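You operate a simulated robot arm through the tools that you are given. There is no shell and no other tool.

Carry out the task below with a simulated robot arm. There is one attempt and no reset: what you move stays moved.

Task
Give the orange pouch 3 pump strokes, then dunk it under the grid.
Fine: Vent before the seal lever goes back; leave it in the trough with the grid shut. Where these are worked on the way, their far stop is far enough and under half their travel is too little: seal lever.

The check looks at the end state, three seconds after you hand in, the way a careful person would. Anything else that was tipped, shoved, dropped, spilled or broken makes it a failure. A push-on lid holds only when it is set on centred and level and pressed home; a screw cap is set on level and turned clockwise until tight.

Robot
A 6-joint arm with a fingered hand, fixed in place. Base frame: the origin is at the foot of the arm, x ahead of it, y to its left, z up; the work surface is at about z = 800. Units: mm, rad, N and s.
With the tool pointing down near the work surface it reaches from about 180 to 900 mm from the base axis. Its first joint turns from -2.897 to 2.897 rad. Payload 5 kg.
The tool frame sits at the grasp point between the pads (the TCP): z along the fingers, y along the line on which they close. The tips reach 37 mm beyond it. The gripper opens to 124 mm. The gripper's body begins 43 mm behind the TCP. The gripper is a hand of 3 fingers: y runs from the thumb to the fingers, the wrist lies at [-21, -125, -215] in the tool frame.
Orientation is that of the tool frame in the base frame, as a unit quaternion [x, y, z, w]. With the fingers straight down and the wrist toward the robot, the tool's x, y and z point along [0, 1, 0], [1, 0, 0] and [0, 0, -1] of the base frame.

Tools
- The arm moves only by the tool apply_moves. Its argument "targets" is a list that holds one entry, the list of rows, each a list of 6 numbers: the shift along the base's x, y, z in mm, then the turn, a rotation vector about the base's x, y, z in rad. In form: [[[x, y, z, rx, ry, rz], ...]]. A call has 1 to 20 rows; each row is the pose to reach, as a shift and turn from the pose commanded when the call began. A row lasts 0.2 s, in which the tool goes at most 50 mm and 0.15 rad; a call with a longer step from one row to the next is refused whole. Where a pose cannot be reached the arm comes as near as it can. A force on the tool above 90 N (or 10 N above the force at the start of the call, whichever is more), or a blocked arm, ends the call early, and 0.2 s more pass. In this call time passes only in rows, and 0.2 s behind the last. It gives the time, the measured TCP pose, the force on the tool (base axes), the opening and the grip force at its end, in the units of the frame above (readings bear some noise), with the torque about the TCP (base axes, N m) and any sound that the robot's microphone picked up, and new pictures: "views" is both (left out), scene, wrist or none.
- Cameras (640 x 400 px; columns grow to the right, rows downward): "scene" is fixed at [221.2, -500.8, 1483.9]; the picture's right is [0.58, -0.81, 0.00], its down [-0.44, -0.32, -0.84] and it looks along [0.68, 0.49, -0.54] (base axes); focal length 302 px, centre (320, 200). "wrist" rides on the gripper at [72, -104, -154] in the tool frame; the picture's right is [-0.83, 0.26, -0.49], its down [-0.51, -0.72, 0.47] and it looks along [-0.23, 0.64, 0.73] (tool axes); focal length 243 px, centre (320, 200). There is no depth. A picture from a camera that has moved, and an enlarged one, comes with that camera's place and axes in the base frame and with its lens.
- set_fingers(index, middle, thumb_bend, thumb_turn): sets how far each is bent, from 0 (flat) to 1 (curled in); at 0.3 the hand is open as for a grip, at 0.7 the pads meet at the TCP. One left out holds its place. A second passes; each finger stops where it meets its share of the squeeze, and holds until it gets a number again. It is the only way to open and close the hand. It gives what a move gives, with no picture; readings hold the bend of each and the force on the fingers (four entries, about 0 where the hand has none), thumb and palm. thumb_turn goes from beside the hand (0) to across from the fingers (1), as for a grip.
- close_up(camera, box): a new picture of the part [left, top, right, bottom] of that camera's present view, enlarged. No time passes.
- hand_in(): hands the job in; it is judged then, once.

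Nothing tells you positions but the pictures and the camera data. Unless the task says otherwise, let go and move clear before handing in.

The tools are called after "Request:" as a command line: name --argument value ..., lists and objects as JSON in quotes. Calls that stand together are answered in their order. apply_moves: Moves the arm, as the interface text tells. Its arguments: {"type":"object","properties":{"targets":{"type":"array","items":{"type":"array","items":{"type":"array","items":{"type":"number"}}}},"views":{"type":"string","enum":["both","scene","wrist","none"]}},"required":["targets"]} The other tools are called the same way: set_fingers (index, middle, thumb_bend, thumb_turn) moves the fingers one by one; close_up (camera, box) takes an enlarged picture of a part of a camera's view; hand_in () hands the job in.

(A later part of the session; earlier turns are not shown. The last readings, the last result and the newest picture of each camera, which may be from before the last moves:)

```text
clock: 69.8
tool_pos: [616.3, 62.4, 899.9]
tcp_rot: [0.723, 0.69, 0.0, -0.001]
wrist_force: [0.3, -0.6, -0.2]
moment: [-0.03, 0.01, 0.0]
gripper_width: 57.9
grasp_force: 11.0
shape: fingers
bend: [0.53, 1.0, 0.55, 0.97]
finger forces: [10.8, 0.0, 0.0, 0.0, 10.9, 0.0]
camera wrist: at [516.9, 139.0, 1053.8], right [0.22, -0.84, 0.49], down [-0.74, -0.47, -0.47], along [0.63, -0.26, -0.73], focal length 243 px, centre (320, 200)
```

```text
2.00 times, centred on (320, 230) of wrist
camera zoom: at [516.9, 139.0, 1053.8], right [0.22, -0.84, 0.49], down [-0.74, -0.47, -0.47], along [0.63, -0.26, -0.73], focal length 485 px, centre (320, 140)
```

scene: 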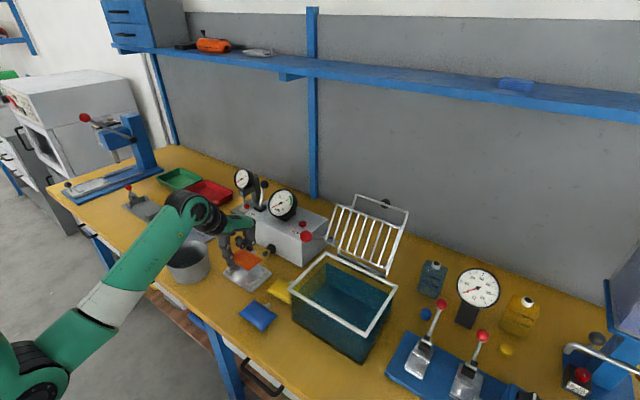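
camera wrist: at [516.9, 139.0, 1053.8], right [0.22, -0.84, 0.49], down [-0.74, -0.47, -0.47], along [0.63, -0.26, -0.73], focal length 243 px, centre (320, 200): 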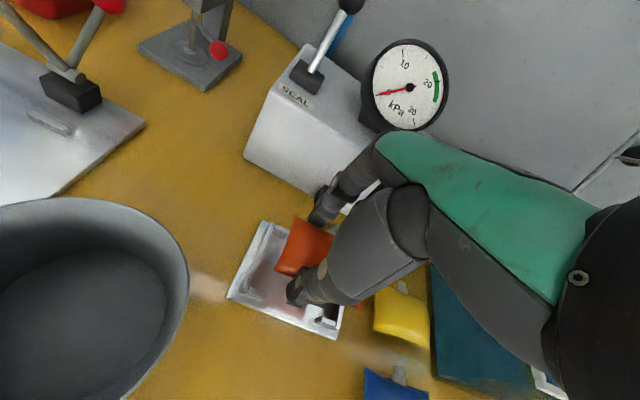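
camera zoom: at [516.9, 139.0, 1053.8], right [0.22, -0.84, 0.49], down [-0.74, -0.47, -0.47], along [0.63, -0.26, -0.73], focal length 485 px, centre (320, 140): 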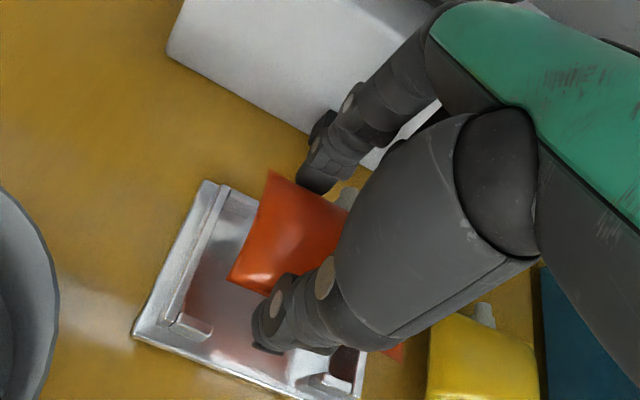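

The pouch is lifted cleanly from the cradle. The trough rim works out to x 573–727, y -156…-363, z≈922, with water at about 893 and the open grid's lowest bars near (720,-162,968). I'll carry the pouch high past the pump knob to above the trough.

Request:
apply_moves --targets '[[[0, 0, 45, 0, 0, 0.02], [0, 0, 90, 0, 0, 0.045], [0, 0, 130, 0, 0, 0.045], [0, -30, 148, 0, 0, 0.045], [3, -75, 148, 0, 0, 0.045], [6, -120, 148, 0, 0, 0.045], [9, -165, 148, 0, 0, 0.045], [12, -210, 148, 0, 0, 0.045], [15, -255, 148, 0, 0, 0.045], [20, -295, 148, 0, 0, 0.045], [22, -310, 140, 0, 0, 0.045]]]'

Request:
close_up --camera "scene" --box '[270, 150, 430, 350]'

Request:
close_up --camera "wrist" --box '[180, 120, 440, 380]'

```text
clock: 72.2
tool_pos: [637.2, -246.9, 1038.3]
tcp_rot: [0.707, 0.707, 0.0, 0.0]
wrist_force: [-0.5, -0.6, -0.7]
moment: [-0.01, 0.01, 0.0]
gripper_width: 58.0
grasp_force: 10.3
shape: fingers
bend: [0.53, 1.0, 0.56, 0.97]
finger forces: [10.4, 0.1, 0.0, 0.1, 10.5, 0.1]
camera wrist: at [534.3, -173.5, 1192.6], right [0.26, -0.83, 0.49], down [-0.72, -0.51, -0.47], along [0.64, -0.23, -0.73], focal length 243 px, centre (320, 200)
```

scene: 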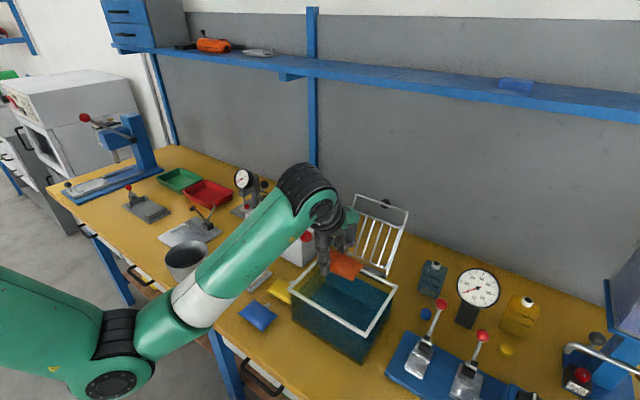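
wrist: 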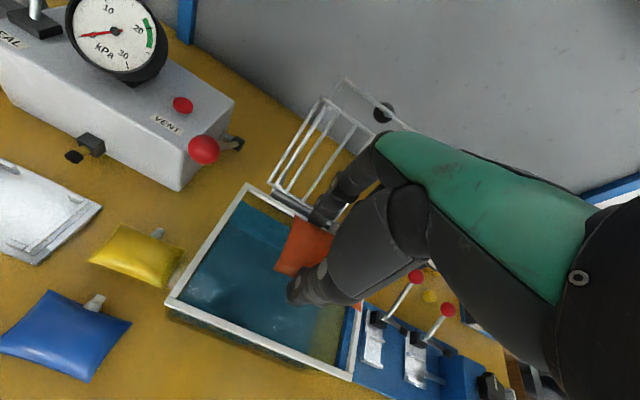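

```text
2.00 times, centred on (350, 250) of scene
camera zoom: at [221.2, -500.8, 1483.9], right [0.58, -0.81, 0.0], down [-0.44, -0.32, -0.84], along [0.68, 0.49, -0.54], focal length 604 px, centre (260, 100)
```

zoom: 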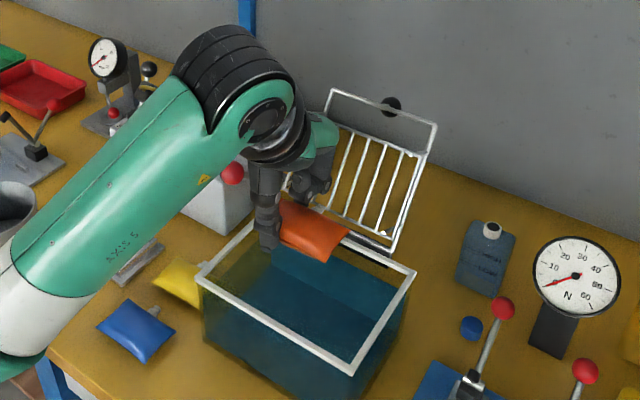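

```text
1.54 times, centred on (310, 250) of wrist
camera zoom: at [534.3, -173.5, 1192.6], right [0.26, -0.83, 0.49], down [-0.72, -0.51, -0.47], along [0.64, -0.23, -0.73], focal length 373 px, centre (335, 123)
```

zoom: 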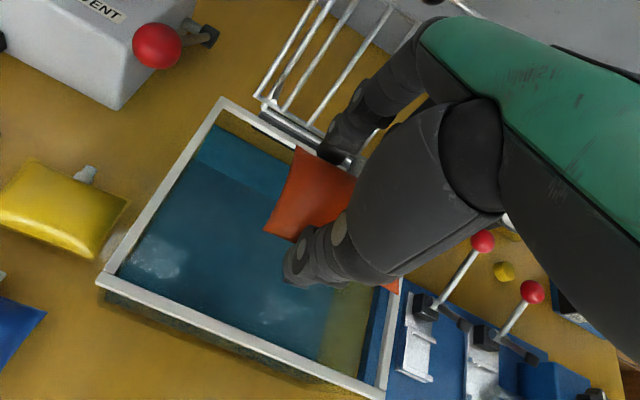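

The open grid's lower bars reach forward to about x≈706 at z≈980, too close to my knuckles in this orientation. I'll turn the hand -90° about the vertical while high up, so that the fingers close along the trough's long side instead.

Request:
apply_moves --targets '[[[0, 0, 4, 0, 0, -0.1309], [0, 0, 8, 0, 0, -0.2618], [0, 0, 8, 0, 0, -0.3927], [0, 0, 8, 0, 0, -0.5236]]]'

```text
clock: 73.2
tool_pos: [638.8, -247.5, 1047.6]
tcp_rot: [0.867, 0.499, 0.001, 0.0]
wrist_force: [-0.5, 0.0, -0.8]
moment: [0.03, -0.02, -0.02]
gripper_width: 57.9
grasp_force: 10.2
shape: fingers
bend: [0.53, 1.0, 0.56, 0.97]
finger forces: [10.5, 0.0, 0.0, 0.0, 10.5, 0.0]
camera wrist: at [585.5, -132.7, 1200.8], right [-0.19, -0.85, 0.49], down [-0.88, -0.08, -0.47], along [0.44, -0.52, -0.73], focal length 243 px, centre (320, 200)
```

scene: 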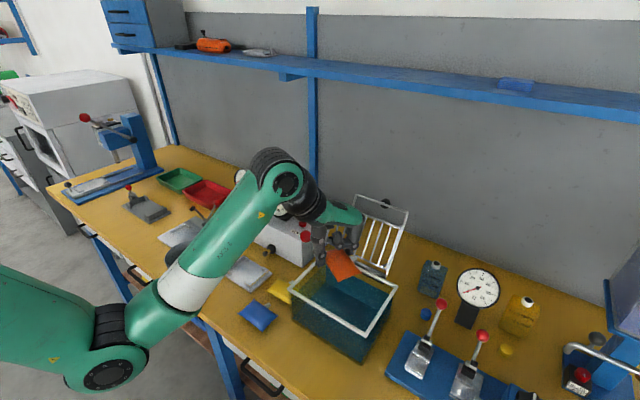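
wrist: 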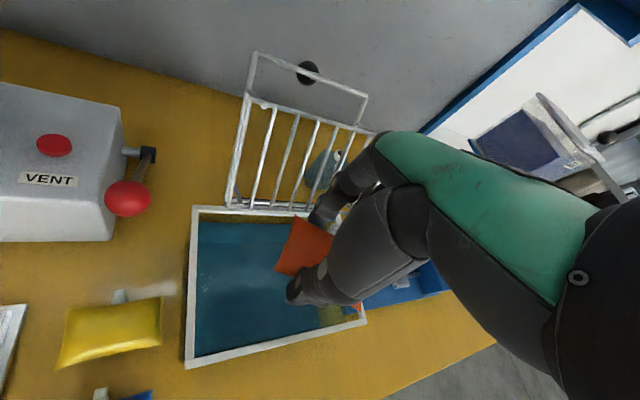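

The turn is going smoothly and reveals the grid well. I'll complete the remaining 60°.

Request:
apply_moves --targets '[[[0, 0, 0, 0, 0, -0.1309], [0, 0, 0, 0, 0, -0.2618], [0, 0, 0, 0, 0, -0.3927], [0, 0, 0, 0, 0, -0.5236], [0, 0, 0, 0, 0, -0.6545], [0, 0, 0, 0, 0, -0.7854], [0, 0, 0, 0, 0, -0.9163], [0, 0, 0, 0, 0, -1.0472]]]'

Request:
close_up --camera "scene" --box '[270, 150, 430, 350]'

Request:
close_up --camera "wrist" --box '[120, 60, 400, 360]'

```text
clock: 75.0
tool_pos: [638.1, -249.0, 1048.0]
tcp_rot: [1.0, 0.0, -0.001, 0.0]
wrist_force: [0.4, -0.2, 0.1]
moment: [-0.05, -0.05, -0.01]
gripper_width: 57.8
grasp_force: 11.1
shape: fingers
bend: [0.53, 1.0, 0.56, 0.97]
finger forces: [10.5, 0.0, 0.0, 0.0, 10.4, 0.0]
camera wrist: at [712.8, -143.9, 1201.5], right [-0.83, -0.26, 0.49], down [-0.51, 0.72, -0.47], along [-0.23, -0.64, -0.73], focal length 243 px, centre (320, 200)
```

scene: 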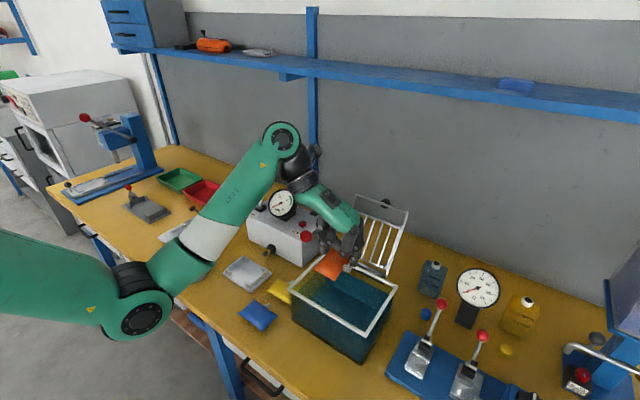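
wrist: 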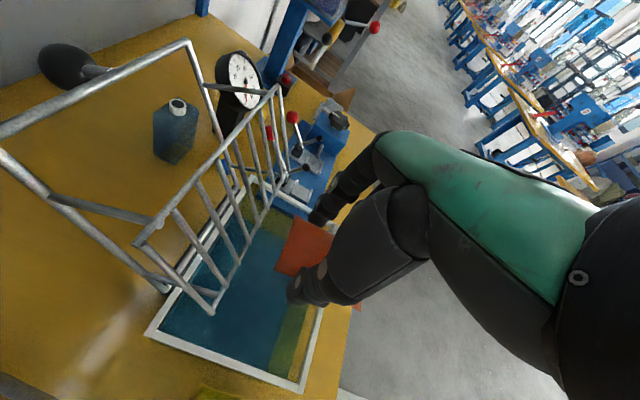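

```text
2.00 times, centred on (350, 250) of scene
camera zoom: at [221.2, -500.8, 1483.9], right [0.58, -0.81, 0.0], down [-0.44, -0.32, -0.84], along [0.68, 0.49, -0.54], focal length 604 px, centre (260, 100)
```

zoom: 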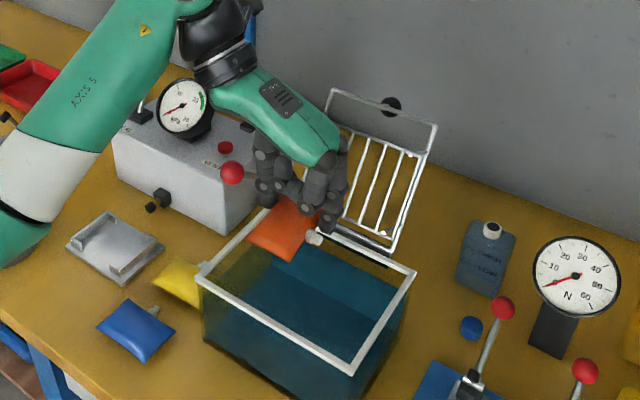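

```text
1.33 times, centred on (260, 210) of wrist
camera zoom: at [712.8, -143.9, 1201.5], right [-0.83, -0.26, 0.49], down [-0.51, 0.72, -0.47], along [-0.23, -0.64, -0.73], focal length 324 px, centre (400, 187)
```

zoom: 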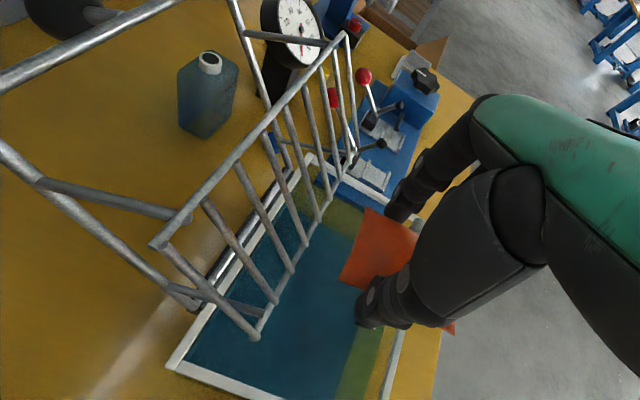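

The turn succeeded, and this view lets me locate the bars exactly: lower rod at (696, y -178…-337, 992), knob at (851,-257,1053), hinge near (740,930). I'll lower the pouch into the trough just in front of the bars, checking halfway.

Request:
apply_moves --targets '[[[4, -3, -20, 0, 0, 0], [8, -6, -40, 0, 0, 0], [10, -7, -58, 0, 0, 0]]]'

Request:
close_up --camera "scene" --box '[270, 180, 410, 350]'

Request:
close_up --camera "wrist" --box '[120, 100, 440, 400]'

```text
clock: 75.8
tool_pos: [646.9, -255.6, 990.9]
tcp_rot: [1.0, 0.0, 0.0, 0.0]
wrist_force: [-0.9, -0.1, -0.2]
moment: [0.02, -0.02, -0.01]
gripper_width: 58.0
grasp_force: 10.4
shape: fingers
bend: [0.53, 1.0, 0.56, 0.97]
finger forces: [10.4, 0.1, 0.0, 0.0, 10.6, 0.0]
camera wrist: at [721.2, -151.0, 1143.6], right [-0.83, -0.26, 0.49], down [-0.51, 0.72, -0.47], along [-0.23, -0.64, -0.73], focal length 243 px, centre (320, 200)
```

scene: 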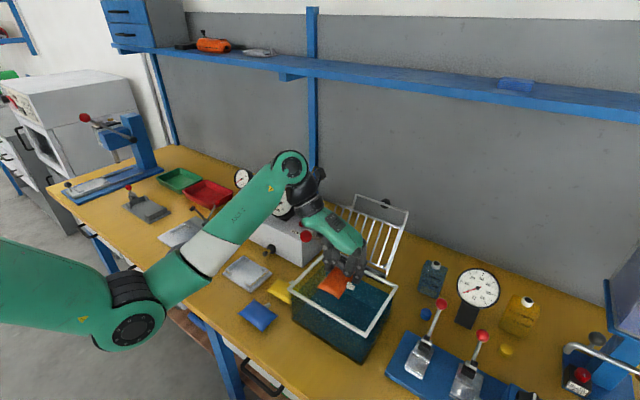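
wrist: 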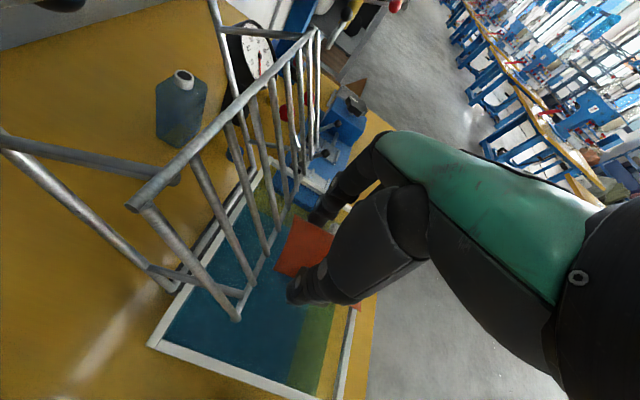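

```text
2.35 times, centred on (340, 265) of scene
camera zoom: at [221.2, -500.8, 1483.9], right [0.58, -0.81, 0.0], down [-0.44, -0.32, -0.84], along [0.68, 0.49, -0.54], focal length 710 px, centre (273, 47)
```

zoom: 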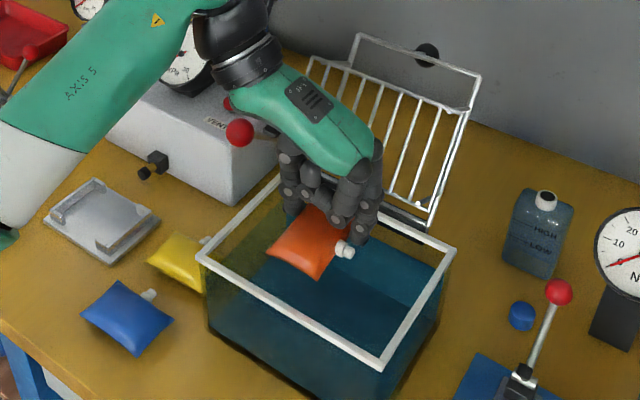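

```text
1.33 times, centred on (280, 250) of wrist
camera zoom: at [721.2, -151.0, 1143.6], right [-0.83, -0.26, 0.49], down [-0.51, 0.72, -0.47], along [-0.23, -0.64, -0.73], focal length 324 px, centre (373, 133)
```

zoom: 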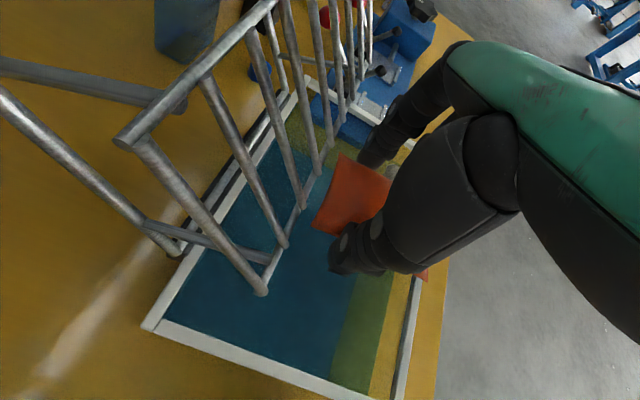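

The hand clears the bars. I'll continue down, easing slightly toward +x, with force checks.

Request:
apply_moves --targets '[[[2, 0, -12, 0, 0, 0], [4, 0, -24, 0, 0, 0]]]' --views "none"

Request:
close_up --camera "wrist" --box '[120, 100, 440, 400]'

Request:
close_up --camera "scene" --box '[280, 190, 410, 350]'

```text
clock: 76.4
tool_pos: [652.4, -255.1, 965.1]
tcp_rot: [1.0, 0.0, 0.0, 0.0]
wrist_force: [-0.8, 0.5, -0.7]
moment: [0.04, -0.02, 0.0]
gripper_width: 57.8
grasp_force: 10.8
shape: fingers
bend: [0.53, 1.0, 0.56, 0.97]
finger forces: [10.5, 0.1, 0.0, 0.0, 10.5, 0.0]
```

```text
1.33 times, centred on (280, 250) of wrist
camera zoom: at [725.4, -150.9, 1118.9], right [-0.83, -0.26, 0.49], down [-0.51, 0.72, -0.47], along [-0.23, -0.64, -0.73], focal length 324 px, centre (373, 133)
```

zoom: 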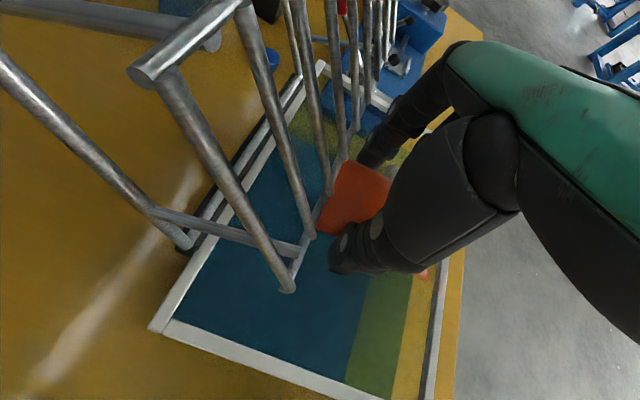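

```text
2.50 times, centred on (345, 270) of scene
camera zoom: at [221.2, -500.8, 1483.9], right [0.58, -0.81, 0.0], down [-0.44, -0.32, -0.84], along [0.68, 0.49, -0.54], focal length 754 px, centre (258, 25)
```

zoom: 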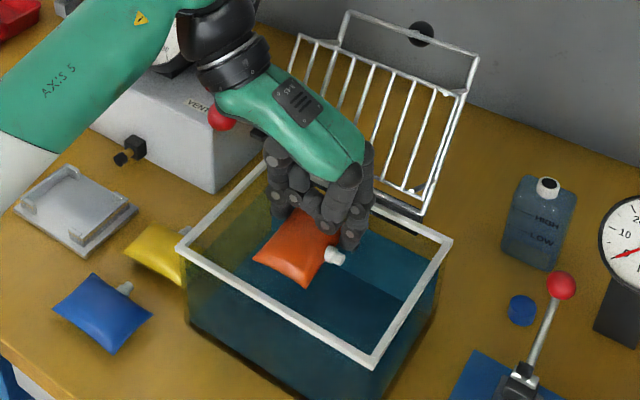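

No contact so far. I'll go down to the water level.

Request:
apply_moves --targets '[[[1, 0, -10, 0, 0, 0], [2, 0, -20, 0, 0, 0], [2, 0, -30, 0, 0, 0]]]' --views "none"

Request:
close_up --camera "wrist" --box '[120, 100, 440, 400]'

Request:
close_up --camera "scene" --box '[280, 190, 410, 350]'

```text
clock: 77.2
tool_pos: [654.5, -254.9, 934.1]
tcp_rot: [1.0, 0.0, 0.0, 0.0]
wrist_force: [0.2, -0.5, 1.2]
moment: [0.03, 0.0, -0.01]
gripper_width: 57.8
grasp_force: 10.7
shape: fingers
bend: [0.53, 1.0, 0.56, 0.97]
finger forces: [10.5, 0.0, 0.1, 0.1, 10.5, 0.0]
```

```text
1.33 times, centred on (280, 250) of wrist
camera zoom: at [728.6, -150.4, 1088.4], right [-0.83, -0.26, 0.49], down [-0.51, 0.72, -0.47], along [-0.23, -0.64, -0.73], focal length 324 px, centre (373, 133)
```

zoom: 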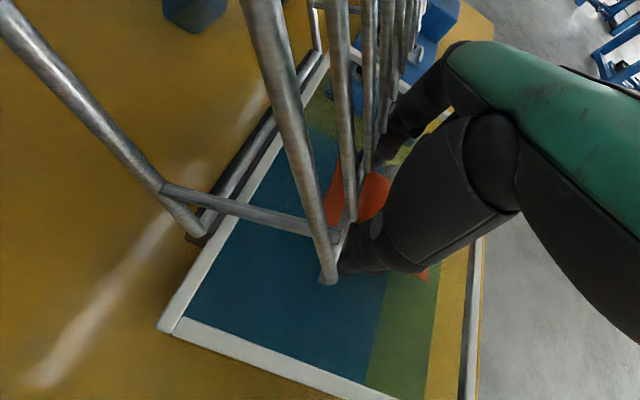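

```text
2.50 times, centred on (345, 270) of scene
camera zoom: at [221.2, -500.8, 1483.9], right [0.58, -0.81, 0.0], down [-0.44, -0.32, -0.84], along [0.68, 0.49, -0.54], focal length 754 px, centre (258, 25)
```

zoom: 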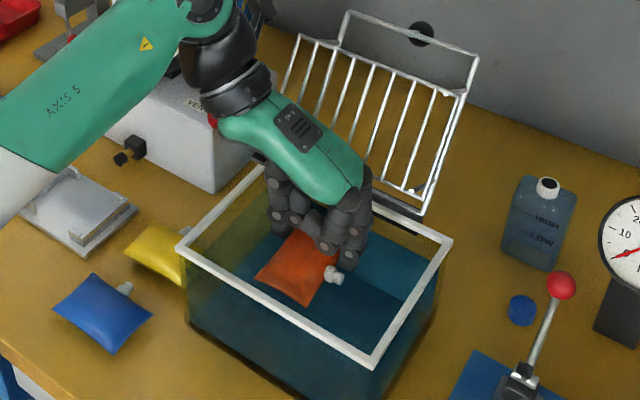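

The pouch is about at the water surface. I'll lower a bit more to feel the buoyancy before releasing.

Request:
apply_moves --targets '[[[0, 0, -8, 0, 0, 0], [0, 0, -16, 0, 0, 0]]]' --views "none"

Request:
close_up --camera "scene" --box '[280, 190, 410, 350]'

```text
clock: 77.8
tool_pos: [653.7, -253.0, 919.0]
tcp_rot: [1.0, 0.0, 0.0, 0.0]
wrist_force: [-0.4, -0.6, -0.5]
moment: [0.01, 0.02, -0.02]
gripper_width: 57.7
grasp_force: 10.9
shape: fingers
bend: [0.53, 1.0, 0.56, 0.97]
finger forces: [10.5, 0.0, 0.0, 0.1, 10.4, 0.0]
```

```text
2.50 times, centred on (345, 270) of scene
camera zoom: at [221.2, -500.8, 1483.9], right [0.58, -0.81, 0.0], down [-0.44, -0.32, -0.84], along [0.68, 0.49, -0.54], focal length 754 px, centre (258, 25)
```

zoom: 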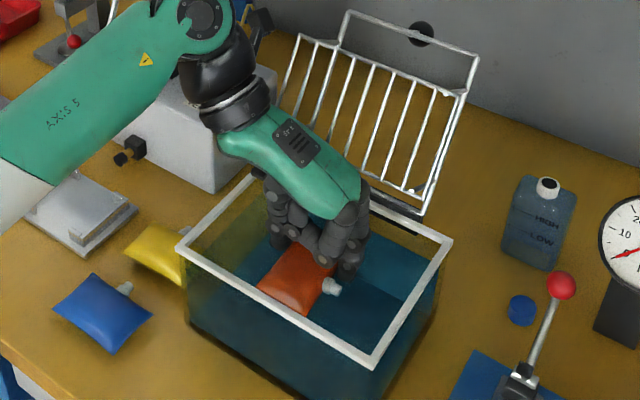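

The pouch is partly in the water now with nothing else touched. I'll release it here.

Request:
set_fingers --index 0.48 --thumb_bend 0.48

Request:
close_up --camera "scene" --box '[280, 190, 410, 350]'

Request:
set_fingers --index 0.42 --thumb_bend 0.42

Request:
close_up --camera "scene" --box '[280, 190, 410, 350]'

Request:
close_up --camera "wrist" --box '[120, 100, 440, 400]'

```text
clock: 78.8
tool_pos: [653.9, -254.2, 918.9]
tcp_rot: [1.0, 0.0, -0.001, 0.0]
wrist_force: [-0.5, 0.4, 0.8]
moment: [0.0, 0.01, 0.01]
gripper_width: 73.6
grasp_force: 0.1
shape: fingers
bend: [0.48, 1.0, 0.48, 0.97]
finger forces: [0.0, 0.0, 0.0, 0.0, 0.0, 0.1]
```

```text
2.50 times, centred on (345, 270) of scene
camera zoom: at [221.2, -500.8, 1483.9], right [0.58, -0.81, 0.0], down [-0.44, -0.32, -0.84], along [0.68, 0.49, -0.54], focal length 754 px, centre (258, 25)
```

zoom: 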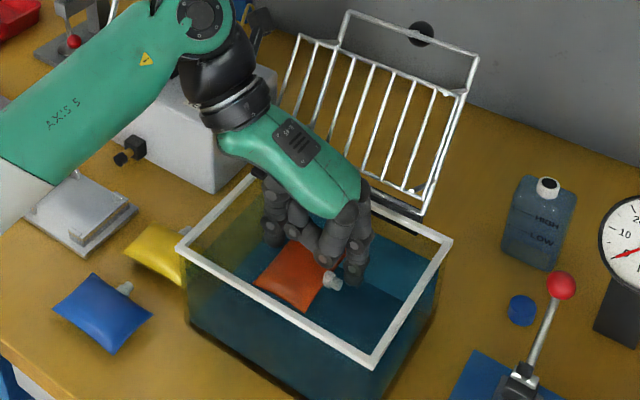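

```text
clock: 79.8
tool_pos: [653.3, -254.4, 918.4]
tcp_rot: [1.0, 0.001, 0.0, 0.0]
wrist_force: [0.0, -0.4, 0.1]
moment: [0.0, 0.0, 0.02]
gripper_width: 91.9
grasp_force: 0.0
shape: fingers
bend: [0.42, 1.0, 0.42, 0.97]
finger forces: [0.0, 0.0, 0.1, 0.0, 0.0, 0.0]
```

```text
2.50 times, centred on (345, 270) of scene
camera zoom: at [221.2, -500.8, 1483.9], right [0.58, -0.81, 0.0], down [-0.44, -0.32, -0.84], along [0.68, 0.49, -0.54], focal length 754 px, centre (258, 25)
```

zoom: 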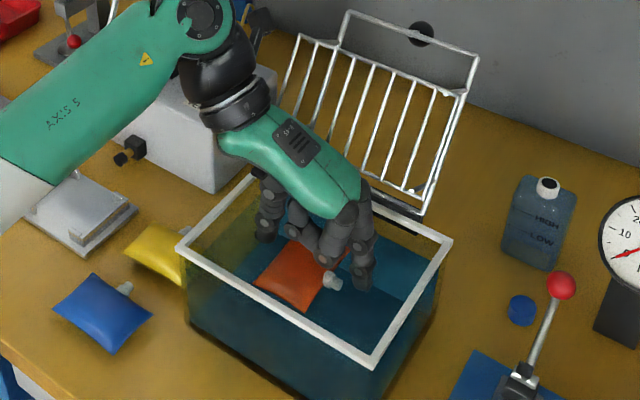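

```text
1.33 times, centred on (280, 250) of wrist
camera zoom: at [727.5, -150.0, 1072.2], right [-0.83, -0.26, 0.49], down [-0.51, 0.72, -0.47], along [-0.23, -0.64, -0.73], focal length 324 px, centre (373, 133)
```

zoom: 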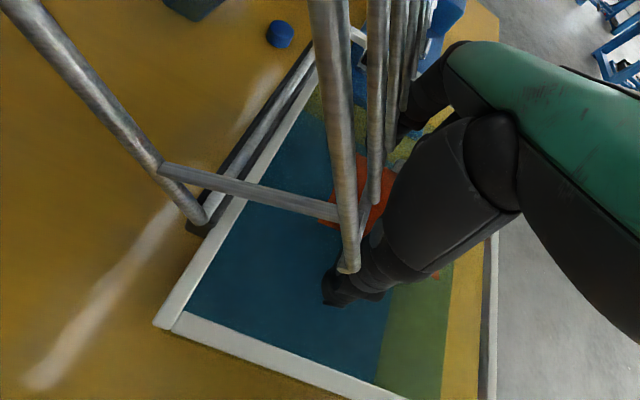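

The pouch floats at the surface. I'll rise straight up out of the trough and look at how it lies.

Request:
apply_moves --targets '[[[-1, 0, 20, 0, 0, 0], [-3, 0, 50, 0, 0, 0], [-6, 0, 90, 0, 0, 0], [-8, 0, 135, 0, 0, 0], [-8, 0, 180, 0, 0, 0], [-8, 0, 225, 0, 0, 0]]]'

Request:
close_up --camera "scene" --box '[280, 180, 420, 350]'

Request:
close_up --camera "wrist" --box '[60, 60, 400, 360]'

```text
clock: 81.2
tool_pos: [668.3, -274.4, 1120.3]
tcp_rot: [1.0, 0.003, 0.002, 0.002]
wrist_force: [-0.3, 0.9, -1.3]
moment: [-0.03, -0.01, -0.03]
gripper_width: 92.1
grasp_force: 0.1
shape: fingers
bend: [0.42, 1.0, 0.42, 0.97]
finger forces: [0.0, 0.0, 0.0, 0.0, 0.1, 0.0]
out of reach, approached as far as the arm can: row 5, 6
camera wrist: at [740.3, -169.2, 1273.4], right [-0.83, -0.26, 0.49], down [-0.51, 0.72, -0.48], along [-0.23, -0.65, -0.73], focal length 243 px, centre (320, 200)
```

scene: 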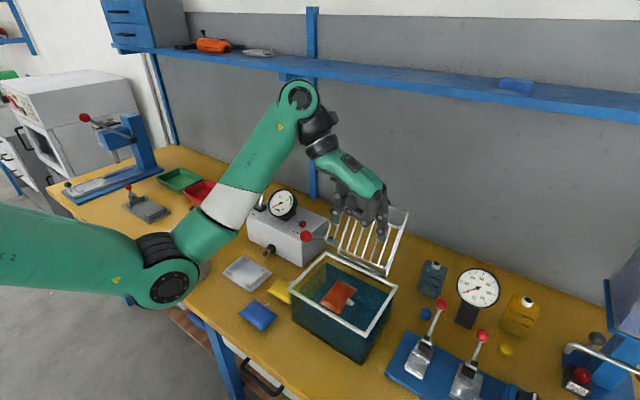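
wrist: 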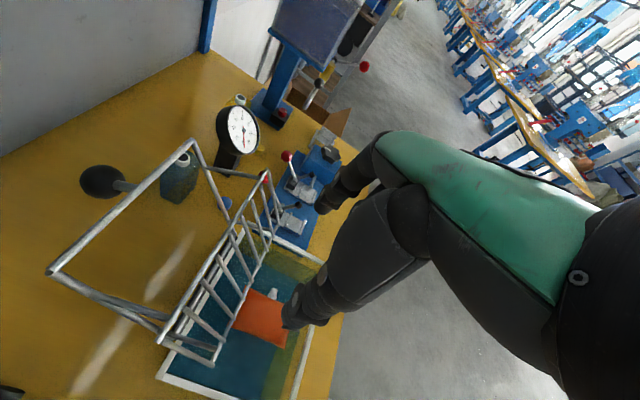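

```text
2.35 times, centred on (350, 265) of scene
camera zoom: at [221.2, -500.8, 1483.9], right [0.58, -0.81, 0.0], down [-0.44, -0.32, -0.84], along [0.68, 0.49, -0.54], focal length 710 px, centre (249, 47)
```

zoom: 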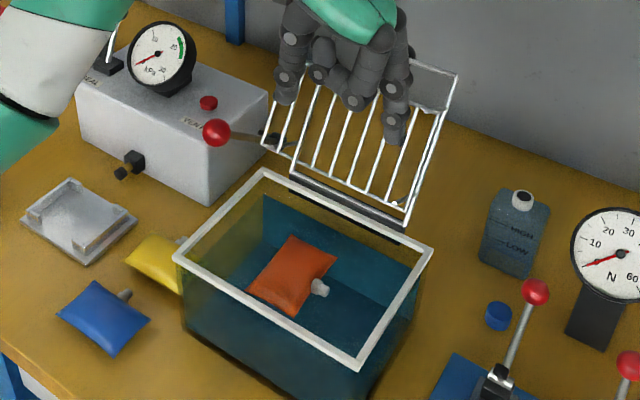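

```text
1.33 times, centred on (230, 210) of wrist
camera zoom: at [740.3, -169.2, 1273.4], right [-0.83, -0.26, 0.49], down [-0.51, 0.72, -0.48], along [-0.23, -0.65, -0.73], focal length 324 px, centre (440, 187)
```

zoom: 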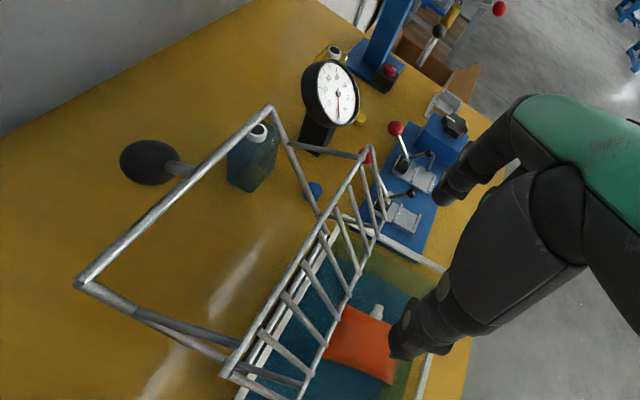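

The pouch floats around (644,-252), roughly under where the bars will come down. I'll go back to a comfortable height and turn the hand back +90°, so that thumb and fingers can cage the grid's bail and knob along x.

Request:
apply_moves --targets '[[[-14, 10, -35, 0, 0, 0], [-28, 20, -72, 0, 0, 0], [-28, 20, -72, 0, 0, 0.1309], [-28, 20, -72, 0, 0, 0.2618], [-28, 20, -72, 0, 0, 0.3927], [-28, 20, -72, 0, 0, 0.5236], [-28, 20, -72, 0, 0, 0.6545], [-28, 20, -72, 0, 0, 0.7854], [-28, 20, -72, 0, 0, 0.9163], [-28, 20, -72, 0, 0, 1.0472], [-28, 20, -72, 0, 0, 1.1781], [-28, 20, -72, 0, 0, 1.309], [-28, 20, -72, 0, 0, 1.4399], [-28, 20, -72, 0, 0, 1.5708]]]'

```text
clock: 84.2
tool_pos: [637.4, -252.3, 1046.9]
tcp_rot: [0.706, 0.708, 0.0, 0.0]
wrist_force: [0.3, -0.4, 1.3]
moment: [-0.03, -0.05, 0.0]
gripper_width: 92.1
grasp_force: 0.0
shape: fingers
bend: [0.42, 1.0, 0.42, 0.97]
finger forces: [0.0, 0.0, 0.1, 0.0, 0.1, 0.0]
camera wrist: at [534.6, -180.6, 1200.6], right [0.26, -0.83, 0.49], down [-0.72, -0.51, -0.47], along [0.64, -0.23, -0.73], focal length 243 px, centre (320, 200)
```

scene: 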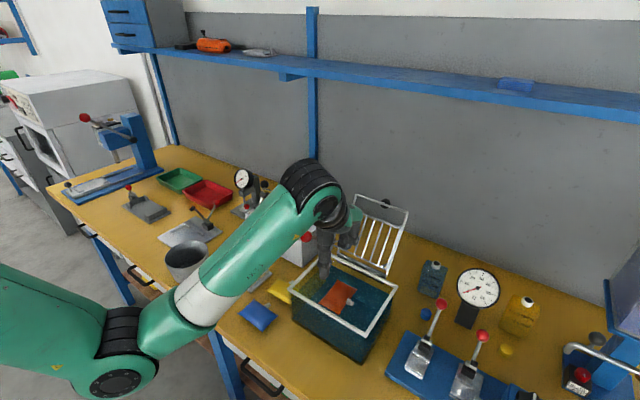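
wrist: 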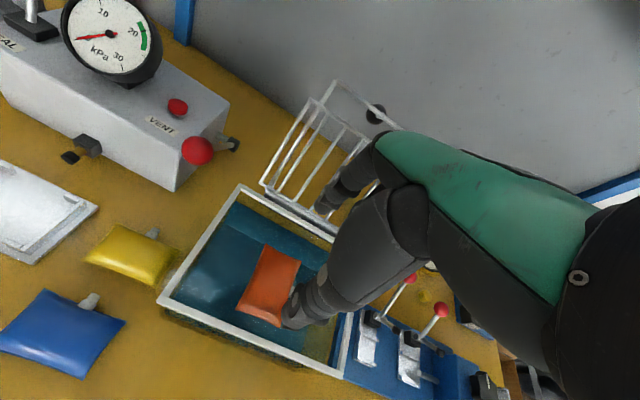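

The hand is back in the normal orientation. Before closing the grid I'd like the pouch about 15 mm farther from the front wall, so I'll drag it gently by touching its top with the two open fingertips (the hand staying well clear of the bars).

Request:
set_fingers --index 0.3 --middle 0.3 --thumb_bend 0.3

Request:
apply_moves --targets '[[[-30, 2, -10, 0, 0, 0], [-65, 2, -30, 0, 0, 0], [-65, 2, -62, 0, 0, 0]]]'

Request:
close_up --camera "scene" --box '[280, 180, 410, 350]'

Request:
close_up --camera "wrist" --box '[200, 100, 420, 340]'

```text
clock: 85.2
tool_pos: [636.2, -253.3, 1047.2]
tcp_rot: [0.708, 0.707, 0.0, -0.001]
wrist_force: [-25.4, 1.2, 8.5]
moment: [-0.03, 0.07, -0.13]
gripper_width: 114.9
grasp_force: 12.9
shape: fingers
bend: [0.39, 0.38, 0.3, 0.97]
finger forces: [12.0, 14.4, 0.0, 0.1, 0.1, 0.0]
```

```text
clock: 86.0
tool_pos: [573.2, -252.3, 985.0]
tcp_rot: [0.707, 0.707, 0.0, 0.0]
wrist_force: [0.9, -0.4, 0.1]
moment: [0.04, 0.02, -0.04]
gripper_width: 128.7
grasp_force: 0.0
shape: fingers
bend: [0.3, 0.3, 0.3, 0.97]
finger forces: [0.0, 0.1, 0.0, 0.0, 0.0, 0.0]
camera wrist: at [470.1, -180.1, 1139.4], right [0.26, -0.83, 0.49], down [-0.72, -0.51, -0.47], along [0.64, -0.23, -0.73], focal length 243 px, centre (320, 200)
```

scene: 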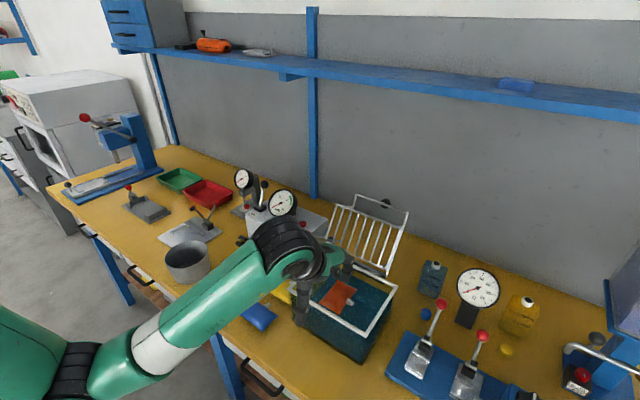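
wrist: 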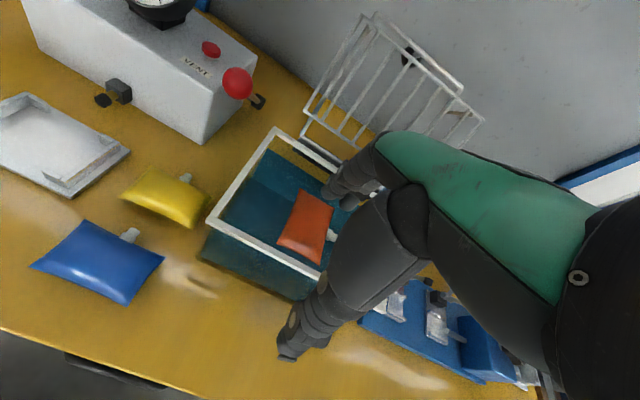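

```text
2.35 times, centred on (345, 265) of scene
camera zoom: at [221.2, -500.8, 1483.9], right [0.58, -0.81, 0.0], down [-0.44, -0.32, -0.84], along [0.68, 0.49, -0.54], focal length 710 px, centre (261, 47)
```

zoom: 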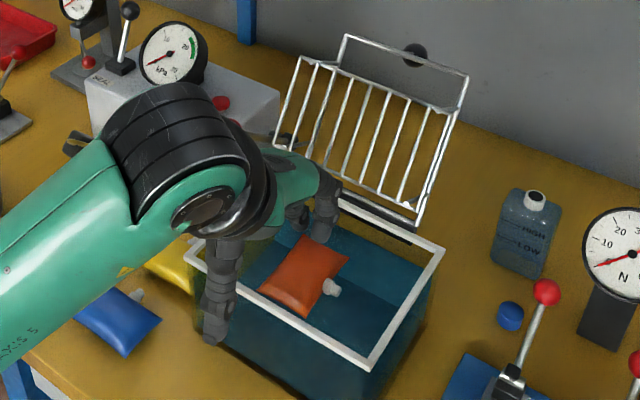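

```text
1.67 times, centred on (310, 220) of wrist
camera zoom: at [470.1, -180.1, 1139.4], right [0.26, -0.83, 0.49], down [-0.72, -0.51, -0.47], along [0.64, -0.23, -0.73], focal length 404 px, centre (337, 167)
```

zoom: 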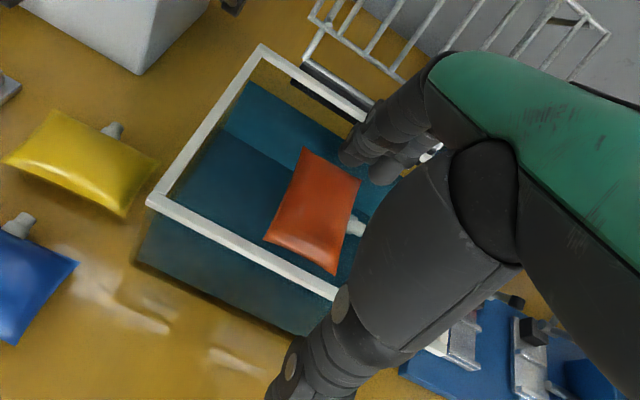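

My fingertips briefly pressed the bars against their open stop (about 14 N), but comparing pictures the trough and grid haven't moved. Now I'll lower the two fingertips onto the top of the pouch.

Request:
apply_moves --targets '[[[0, -2, -15, 0, 0, 0], [0, -2, -30, 0, 0, 0], [0, -2, -40, 0, 0, 0]]]' --views "none"

Request:
close_up --camera "scene" --box '[290, 210, 410, 350]'

Request:
close_up --camera "wrist" --box '[200, 100, 420, 340]'

```text
clock: 86.8
tool_pos: [571.8, -252.7, 946.0]
tcp_rot: [0.708, 0.706, 0.0, 0.0]
wrist_force: [-0.2, -0.3, -0.2]
moment: [0.03, -0.02, -0.03]
gripper_width: 128.4
grasp_force: 0.5
shape: fingers
bend: [0.3, 0.3, 0.3, 0.97]
finger forces: [0.0, 0.1, 0.1, 0.0, 0.1, 0.0]
```

```text
2.86 times, centred on (350, 280) of scene
camera zoom: at [221.2, -500.8, 1483.9], right [0.58, -0.81, 0.0], down [-0.44, -0.32, -0.84], along [0.68, 0.49, -0.54], focal length 862 px, centre (234, -29)
```

zoom: 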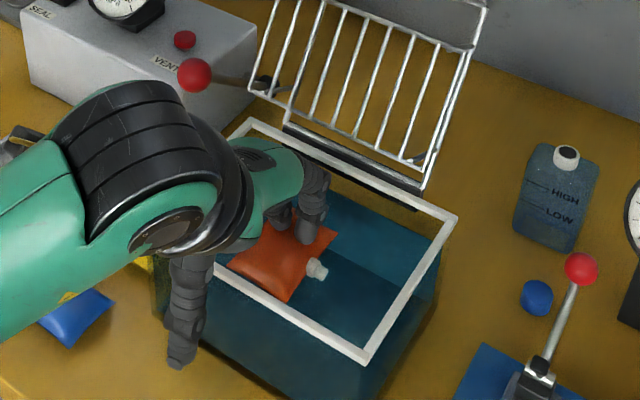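

```text
1.67 times, centred on (310, 220) of wrist
camera zoom: at [469.4, -181.6, 1099.5], right [0.26, -0.83, 0.49], down [-0.72, -0.51, -0.47], along [0.64, -0.23, -0.73], focal length 404 px, centre (337, 167)
```

zoom: 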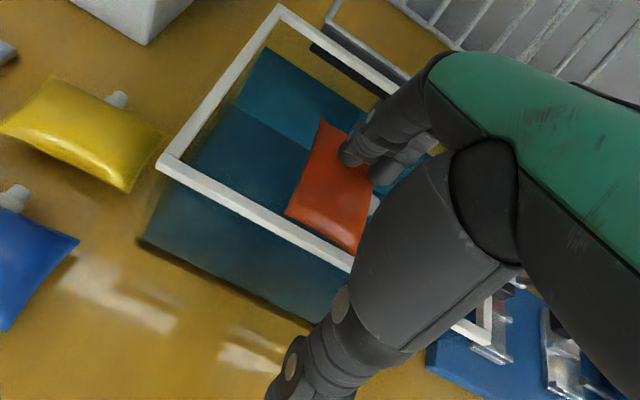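

The fingertips are right above the pouch's top. I'll lower a few more millimetres until they touch.

Request:
apply_moves --targets '[[[0, 0, -5, 0, 0, 0], [0, 0, -10, 0, 0, 0], [0, 0, -14, 0, 0, 0]]]' --views "none"

Request:
close_up --camera "wrist" --box '[200, 100, 420, 340]'

Request:
close_up --camera "scene" --box '[300, 230, 390, 330]'

```text
clock: 87.6
tool_pos: [571.3, -253.8, 932.4]
tcp_rot: [0.707, 0.707, 0.001, 0.0]
wrist_force: [-0.5, -0.5, 0.6]
moment: [0.04, -0.06, -0.04]
gripper_width: 128.5
grasp_force: 0.2
shape: fingers
bend: [0.3, 0.3, 0.3, 0.97]
finger forces: [0.3, 0.4, 0.1, 0.0, 0.0, 0.0]
```

```text
1.67 times, centred on (310, 220) of wrist
camera zoom: at [469.3, -181.5, 1085.6], right [0.26, -0.83, 0.49], down [-0.72, -0.51, -0.47], along [0.64, -0.23, -0.73], focal length 404 px, centre (337, 167)
```

zoom: 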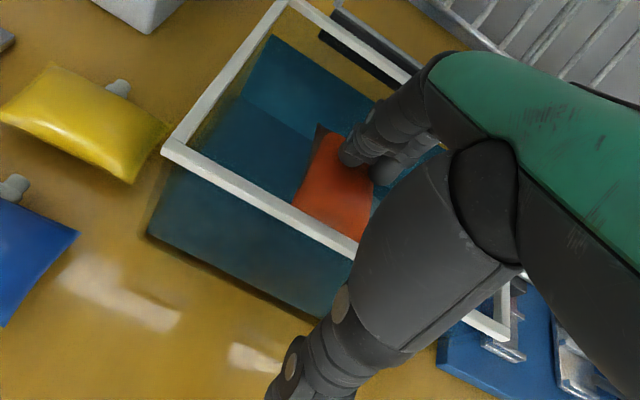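

```text
4.00 times, centred on (345, 280) of scene
camera zoom: at [221.2, -500.8, 1483.9], right [0.58, -0.81, 0.0], down [-0.44, -0.32, -0.84], along [0.68, 0.49, -0.54], focal length 1207 px, centre (220, -120)
```

zoom: 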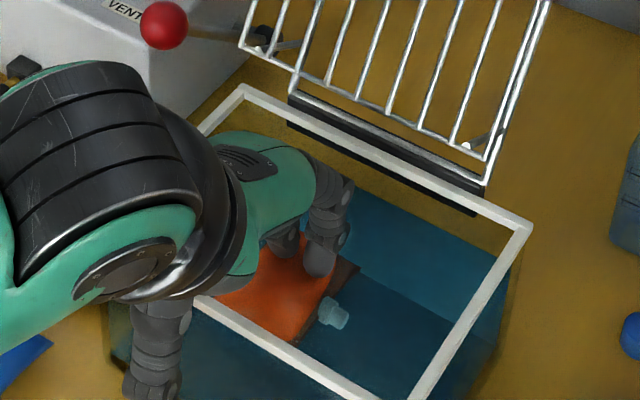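

The tips lightly touch the pouch (0.3–0.4 N each). I'll drag it about 20 mm toward +x.

Request:
apply_moves --targets '[[[5, 0, -1, 0, 0, 0], [10, 0, -1, 0, 0, 0], [15, 0, -1, 0, 0, 0], [20, 0, -1, 0, 0, 0], [24, 0, -1, 0, 0, 0]]]' --views "none"

Request:
close_up --camera "wrist" --box '[200, 100, 420, 340]'

Request:
close_up --camera "scene" --box '[300, 230, 390, 330]'

```text
clock: 88.8
tool_pos: [596.7, -253.8, 930.4]
tcp_rot: [0.708, 0.706, 0.001, -0.001]
wrist_force: [0.5, 0.1, 0.2]
moment: [0.02, -0.08, -0.01]
gripper_width: 128.5
grasp_force: 0.6
shape: fingers
bend: [0.3, 0.3, 0.3, 0.97]
finger forces: [0.2, 0.3, 0.2, 0.0, 0.0, 0.1]
```

```text
1.67 times, centred on (310, 220) of wrist
camera zoom: at [493.7, -181.0, 1084.0], right [0.26, -0.83, 0.49], down [-0.72, -0.51, -0.47], along [0.64, -0.23, -0.73], focal length 404 px, centre (337, 167)
```

zoom: 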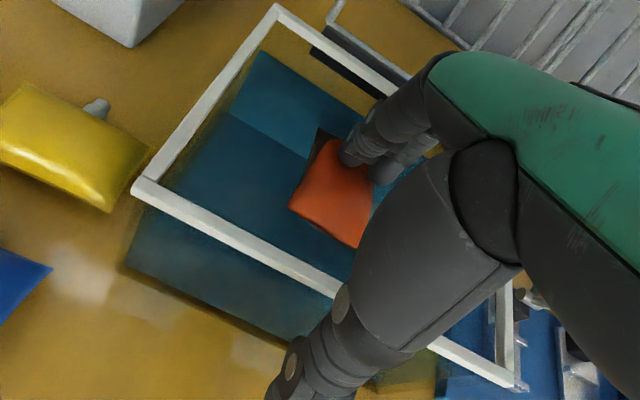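

```text
4.00 times, centred on (345, 280) of scene
camera zoom: at [221.2, -500.8, 1483.9], right [0.58, -0.81, 0.0], down [-0.44, -0.32, -0.84], along [0.68, 0.49, -0.54], focal length 1207 px, centre (220, -120)
```

zoom: 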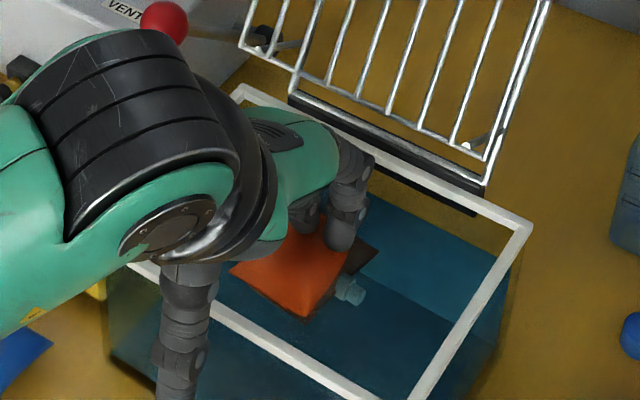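

The pouch followed by about 24 mm. I'll lift off, backing away from the bars, and check its position.

Request:
apply_moves --targets '[[[-2, 0, 15, 0, 0, 0], [-20, 0, 45, 0, 0, 0], [-40, 0, 85, 0, 0, 0], [-50, 0, 125, 0, 0, 0], [-50, 0, 165, 0, 0, 0]]]'

Request:
close_up --camera "wrist" --box '[160, 80, 420, 340]'

Request:
close_up --camera "scene" --box '[290, 190, 410, 340]'

```text
clock: 90.0
tool_pos: [547.8, -253.2, 1096.6]
tcp_rot: [0.707, 0.708, -0.001, 0.0]
wrist_force: [0.5, 0.4, 0.2]
moment: [0.0, 0.01, 0.0]
gripper_width: 128.6
grasp_force: 0.1
shape: fingers
bend: [0.3, 0.3, 0.3, 0.97]
finger forces: [0.1, 0.0, 0.0, 0.0, 0.0, 0.1]
camera wrist: at [443.8, -180.9, 1250.2], right [0.26, -0.83, 0.49], down [-0.72, -0.51, -0.47], along [0.64, -0.23, -0.73], focal length 243 px, centre (320, 200)
```

scene: 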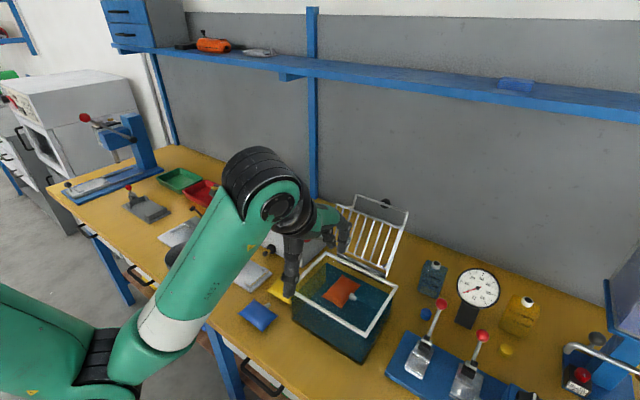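
wrist: 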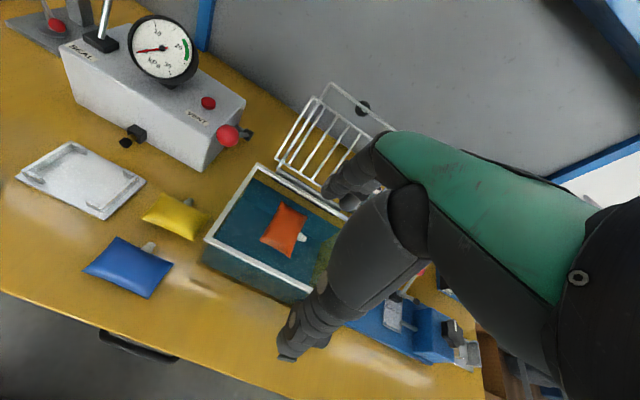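

```text
1.54 times, centred on (290, 210) of wrist
camera zoom: at [443.8, -180.9, 1250.2], right [0.26, -0.83, 0.49], down [-0.72, -0.51, -0.47], along [0.64, -0.23, -0.73], focal length 373 px, centre (366, 185)
```

zoom: 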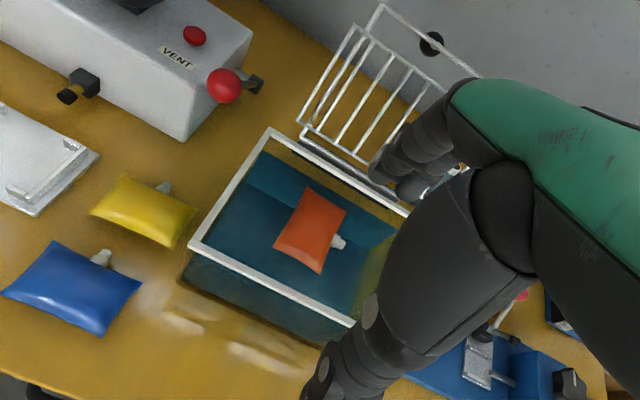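

```text
2.67 times, centred on (350, 265) of scene
camera zoom: at [221.2, -500.8, 1483.9], right [0.58, -0.81, 0.0], down [-0.44, -0.32, -0.84], along [0.68, 0.49, -0.54], focal length 805 px, centre (240, 27)
```

zoom: 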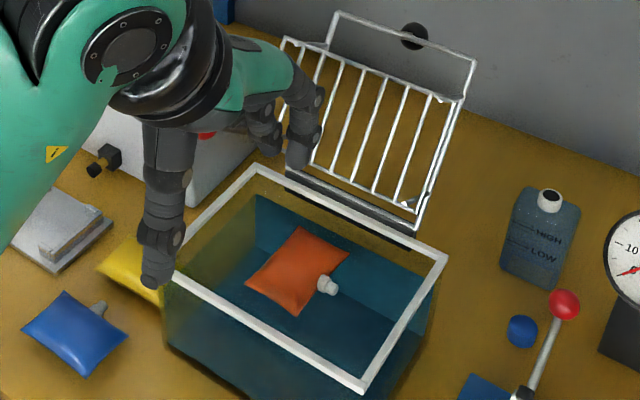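

The pouch is now centred about (666,-247), inside the span of the bars. Next I'll set a roughly 70 mm cage and move high over the grid toward its bail and knob, in two stages to check the reach.

Request:
set_fingers --index 0.49 --middle 0.49 --thumb_bend 0.49

Request:
apply_moves --targets '[[[0, 2, 40, 0, 0, 0], [40, 2, 60, 0, 0, 0], [85, 2, 60, 0, 0, 0], [130, 2, 60, 0, 0, 0], [175, 2, 60, 0, 0, 0], [215, 2, 60, 0, 0, 0]]]'

Request:
close_up --camera "scene" --box '[290, 120, 430, 290]'

```text
clock: 91.0
tool_pos: [547.3, -254.1, 1096.7]
tcp_rot: [0.707, 0.707, 0.0, 0.0]
wrist_force: [0.0, -0.5, 0.1]
moment: [0.01, 0.01, 0.01]
gripper_width: 71.5
grasp_force: 0.0
shape: fingers
bend: [0.49, 0.49, 0.49, 0.97]
finger forces: [0.0, 0.0, 0.1, 0.0, 0.0, 0.1]
```

```text
clock: 92.4
tool_pos: [763.3, -251.2, 1156.1]
tcp_rot: [0.707, 0.707, 0.001, 0.0]
wrist_force: [-1.1, -0.6, -0.3]
moment: [-0.03, -0.02, -0.01]
gripper_width: 71.2
grasp_force: 0.1
shape: fingers
bend: [0.49, 0.49, 0.49, 0.97]
finger forces: [0.1, 0.1, 0.1, 0.0, 0.1, 0.0]
out of reach, approached as far as the arm can: row 1
camera wrist: at [660.7, -179.6, 1310.5], right [0.26, -0.83, 0.49], down [-0.72, -0.51, -0.47], along [0.64, -0.23, -0.73], focal length 243 px, centre (320, 200)
```

scene: 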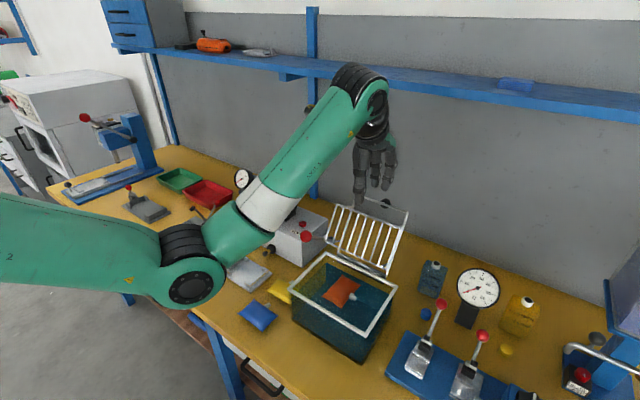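
wrist: 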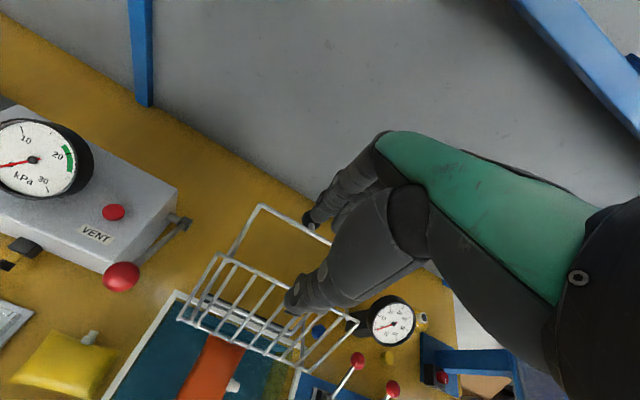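

```text
2.35 times, centred on (360, 205) of scene
camera zoom: at [221.2, -500.8, 1483.9], right [0.58, -0.81, 0.0], down [-0.44, -0.32, -0.84], along [0.68, 0.49, -0.54], focal length 710 px, centre (226, 188)
```

zoom: 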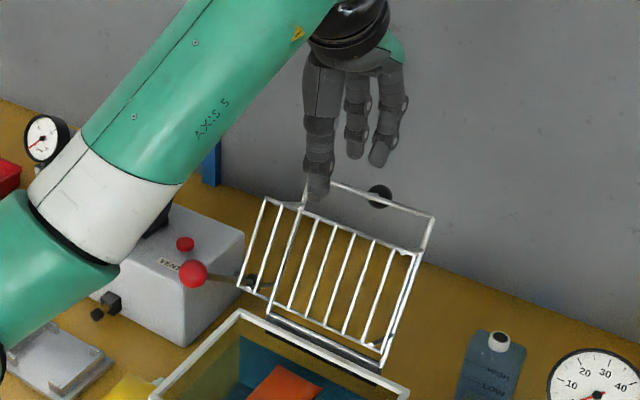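

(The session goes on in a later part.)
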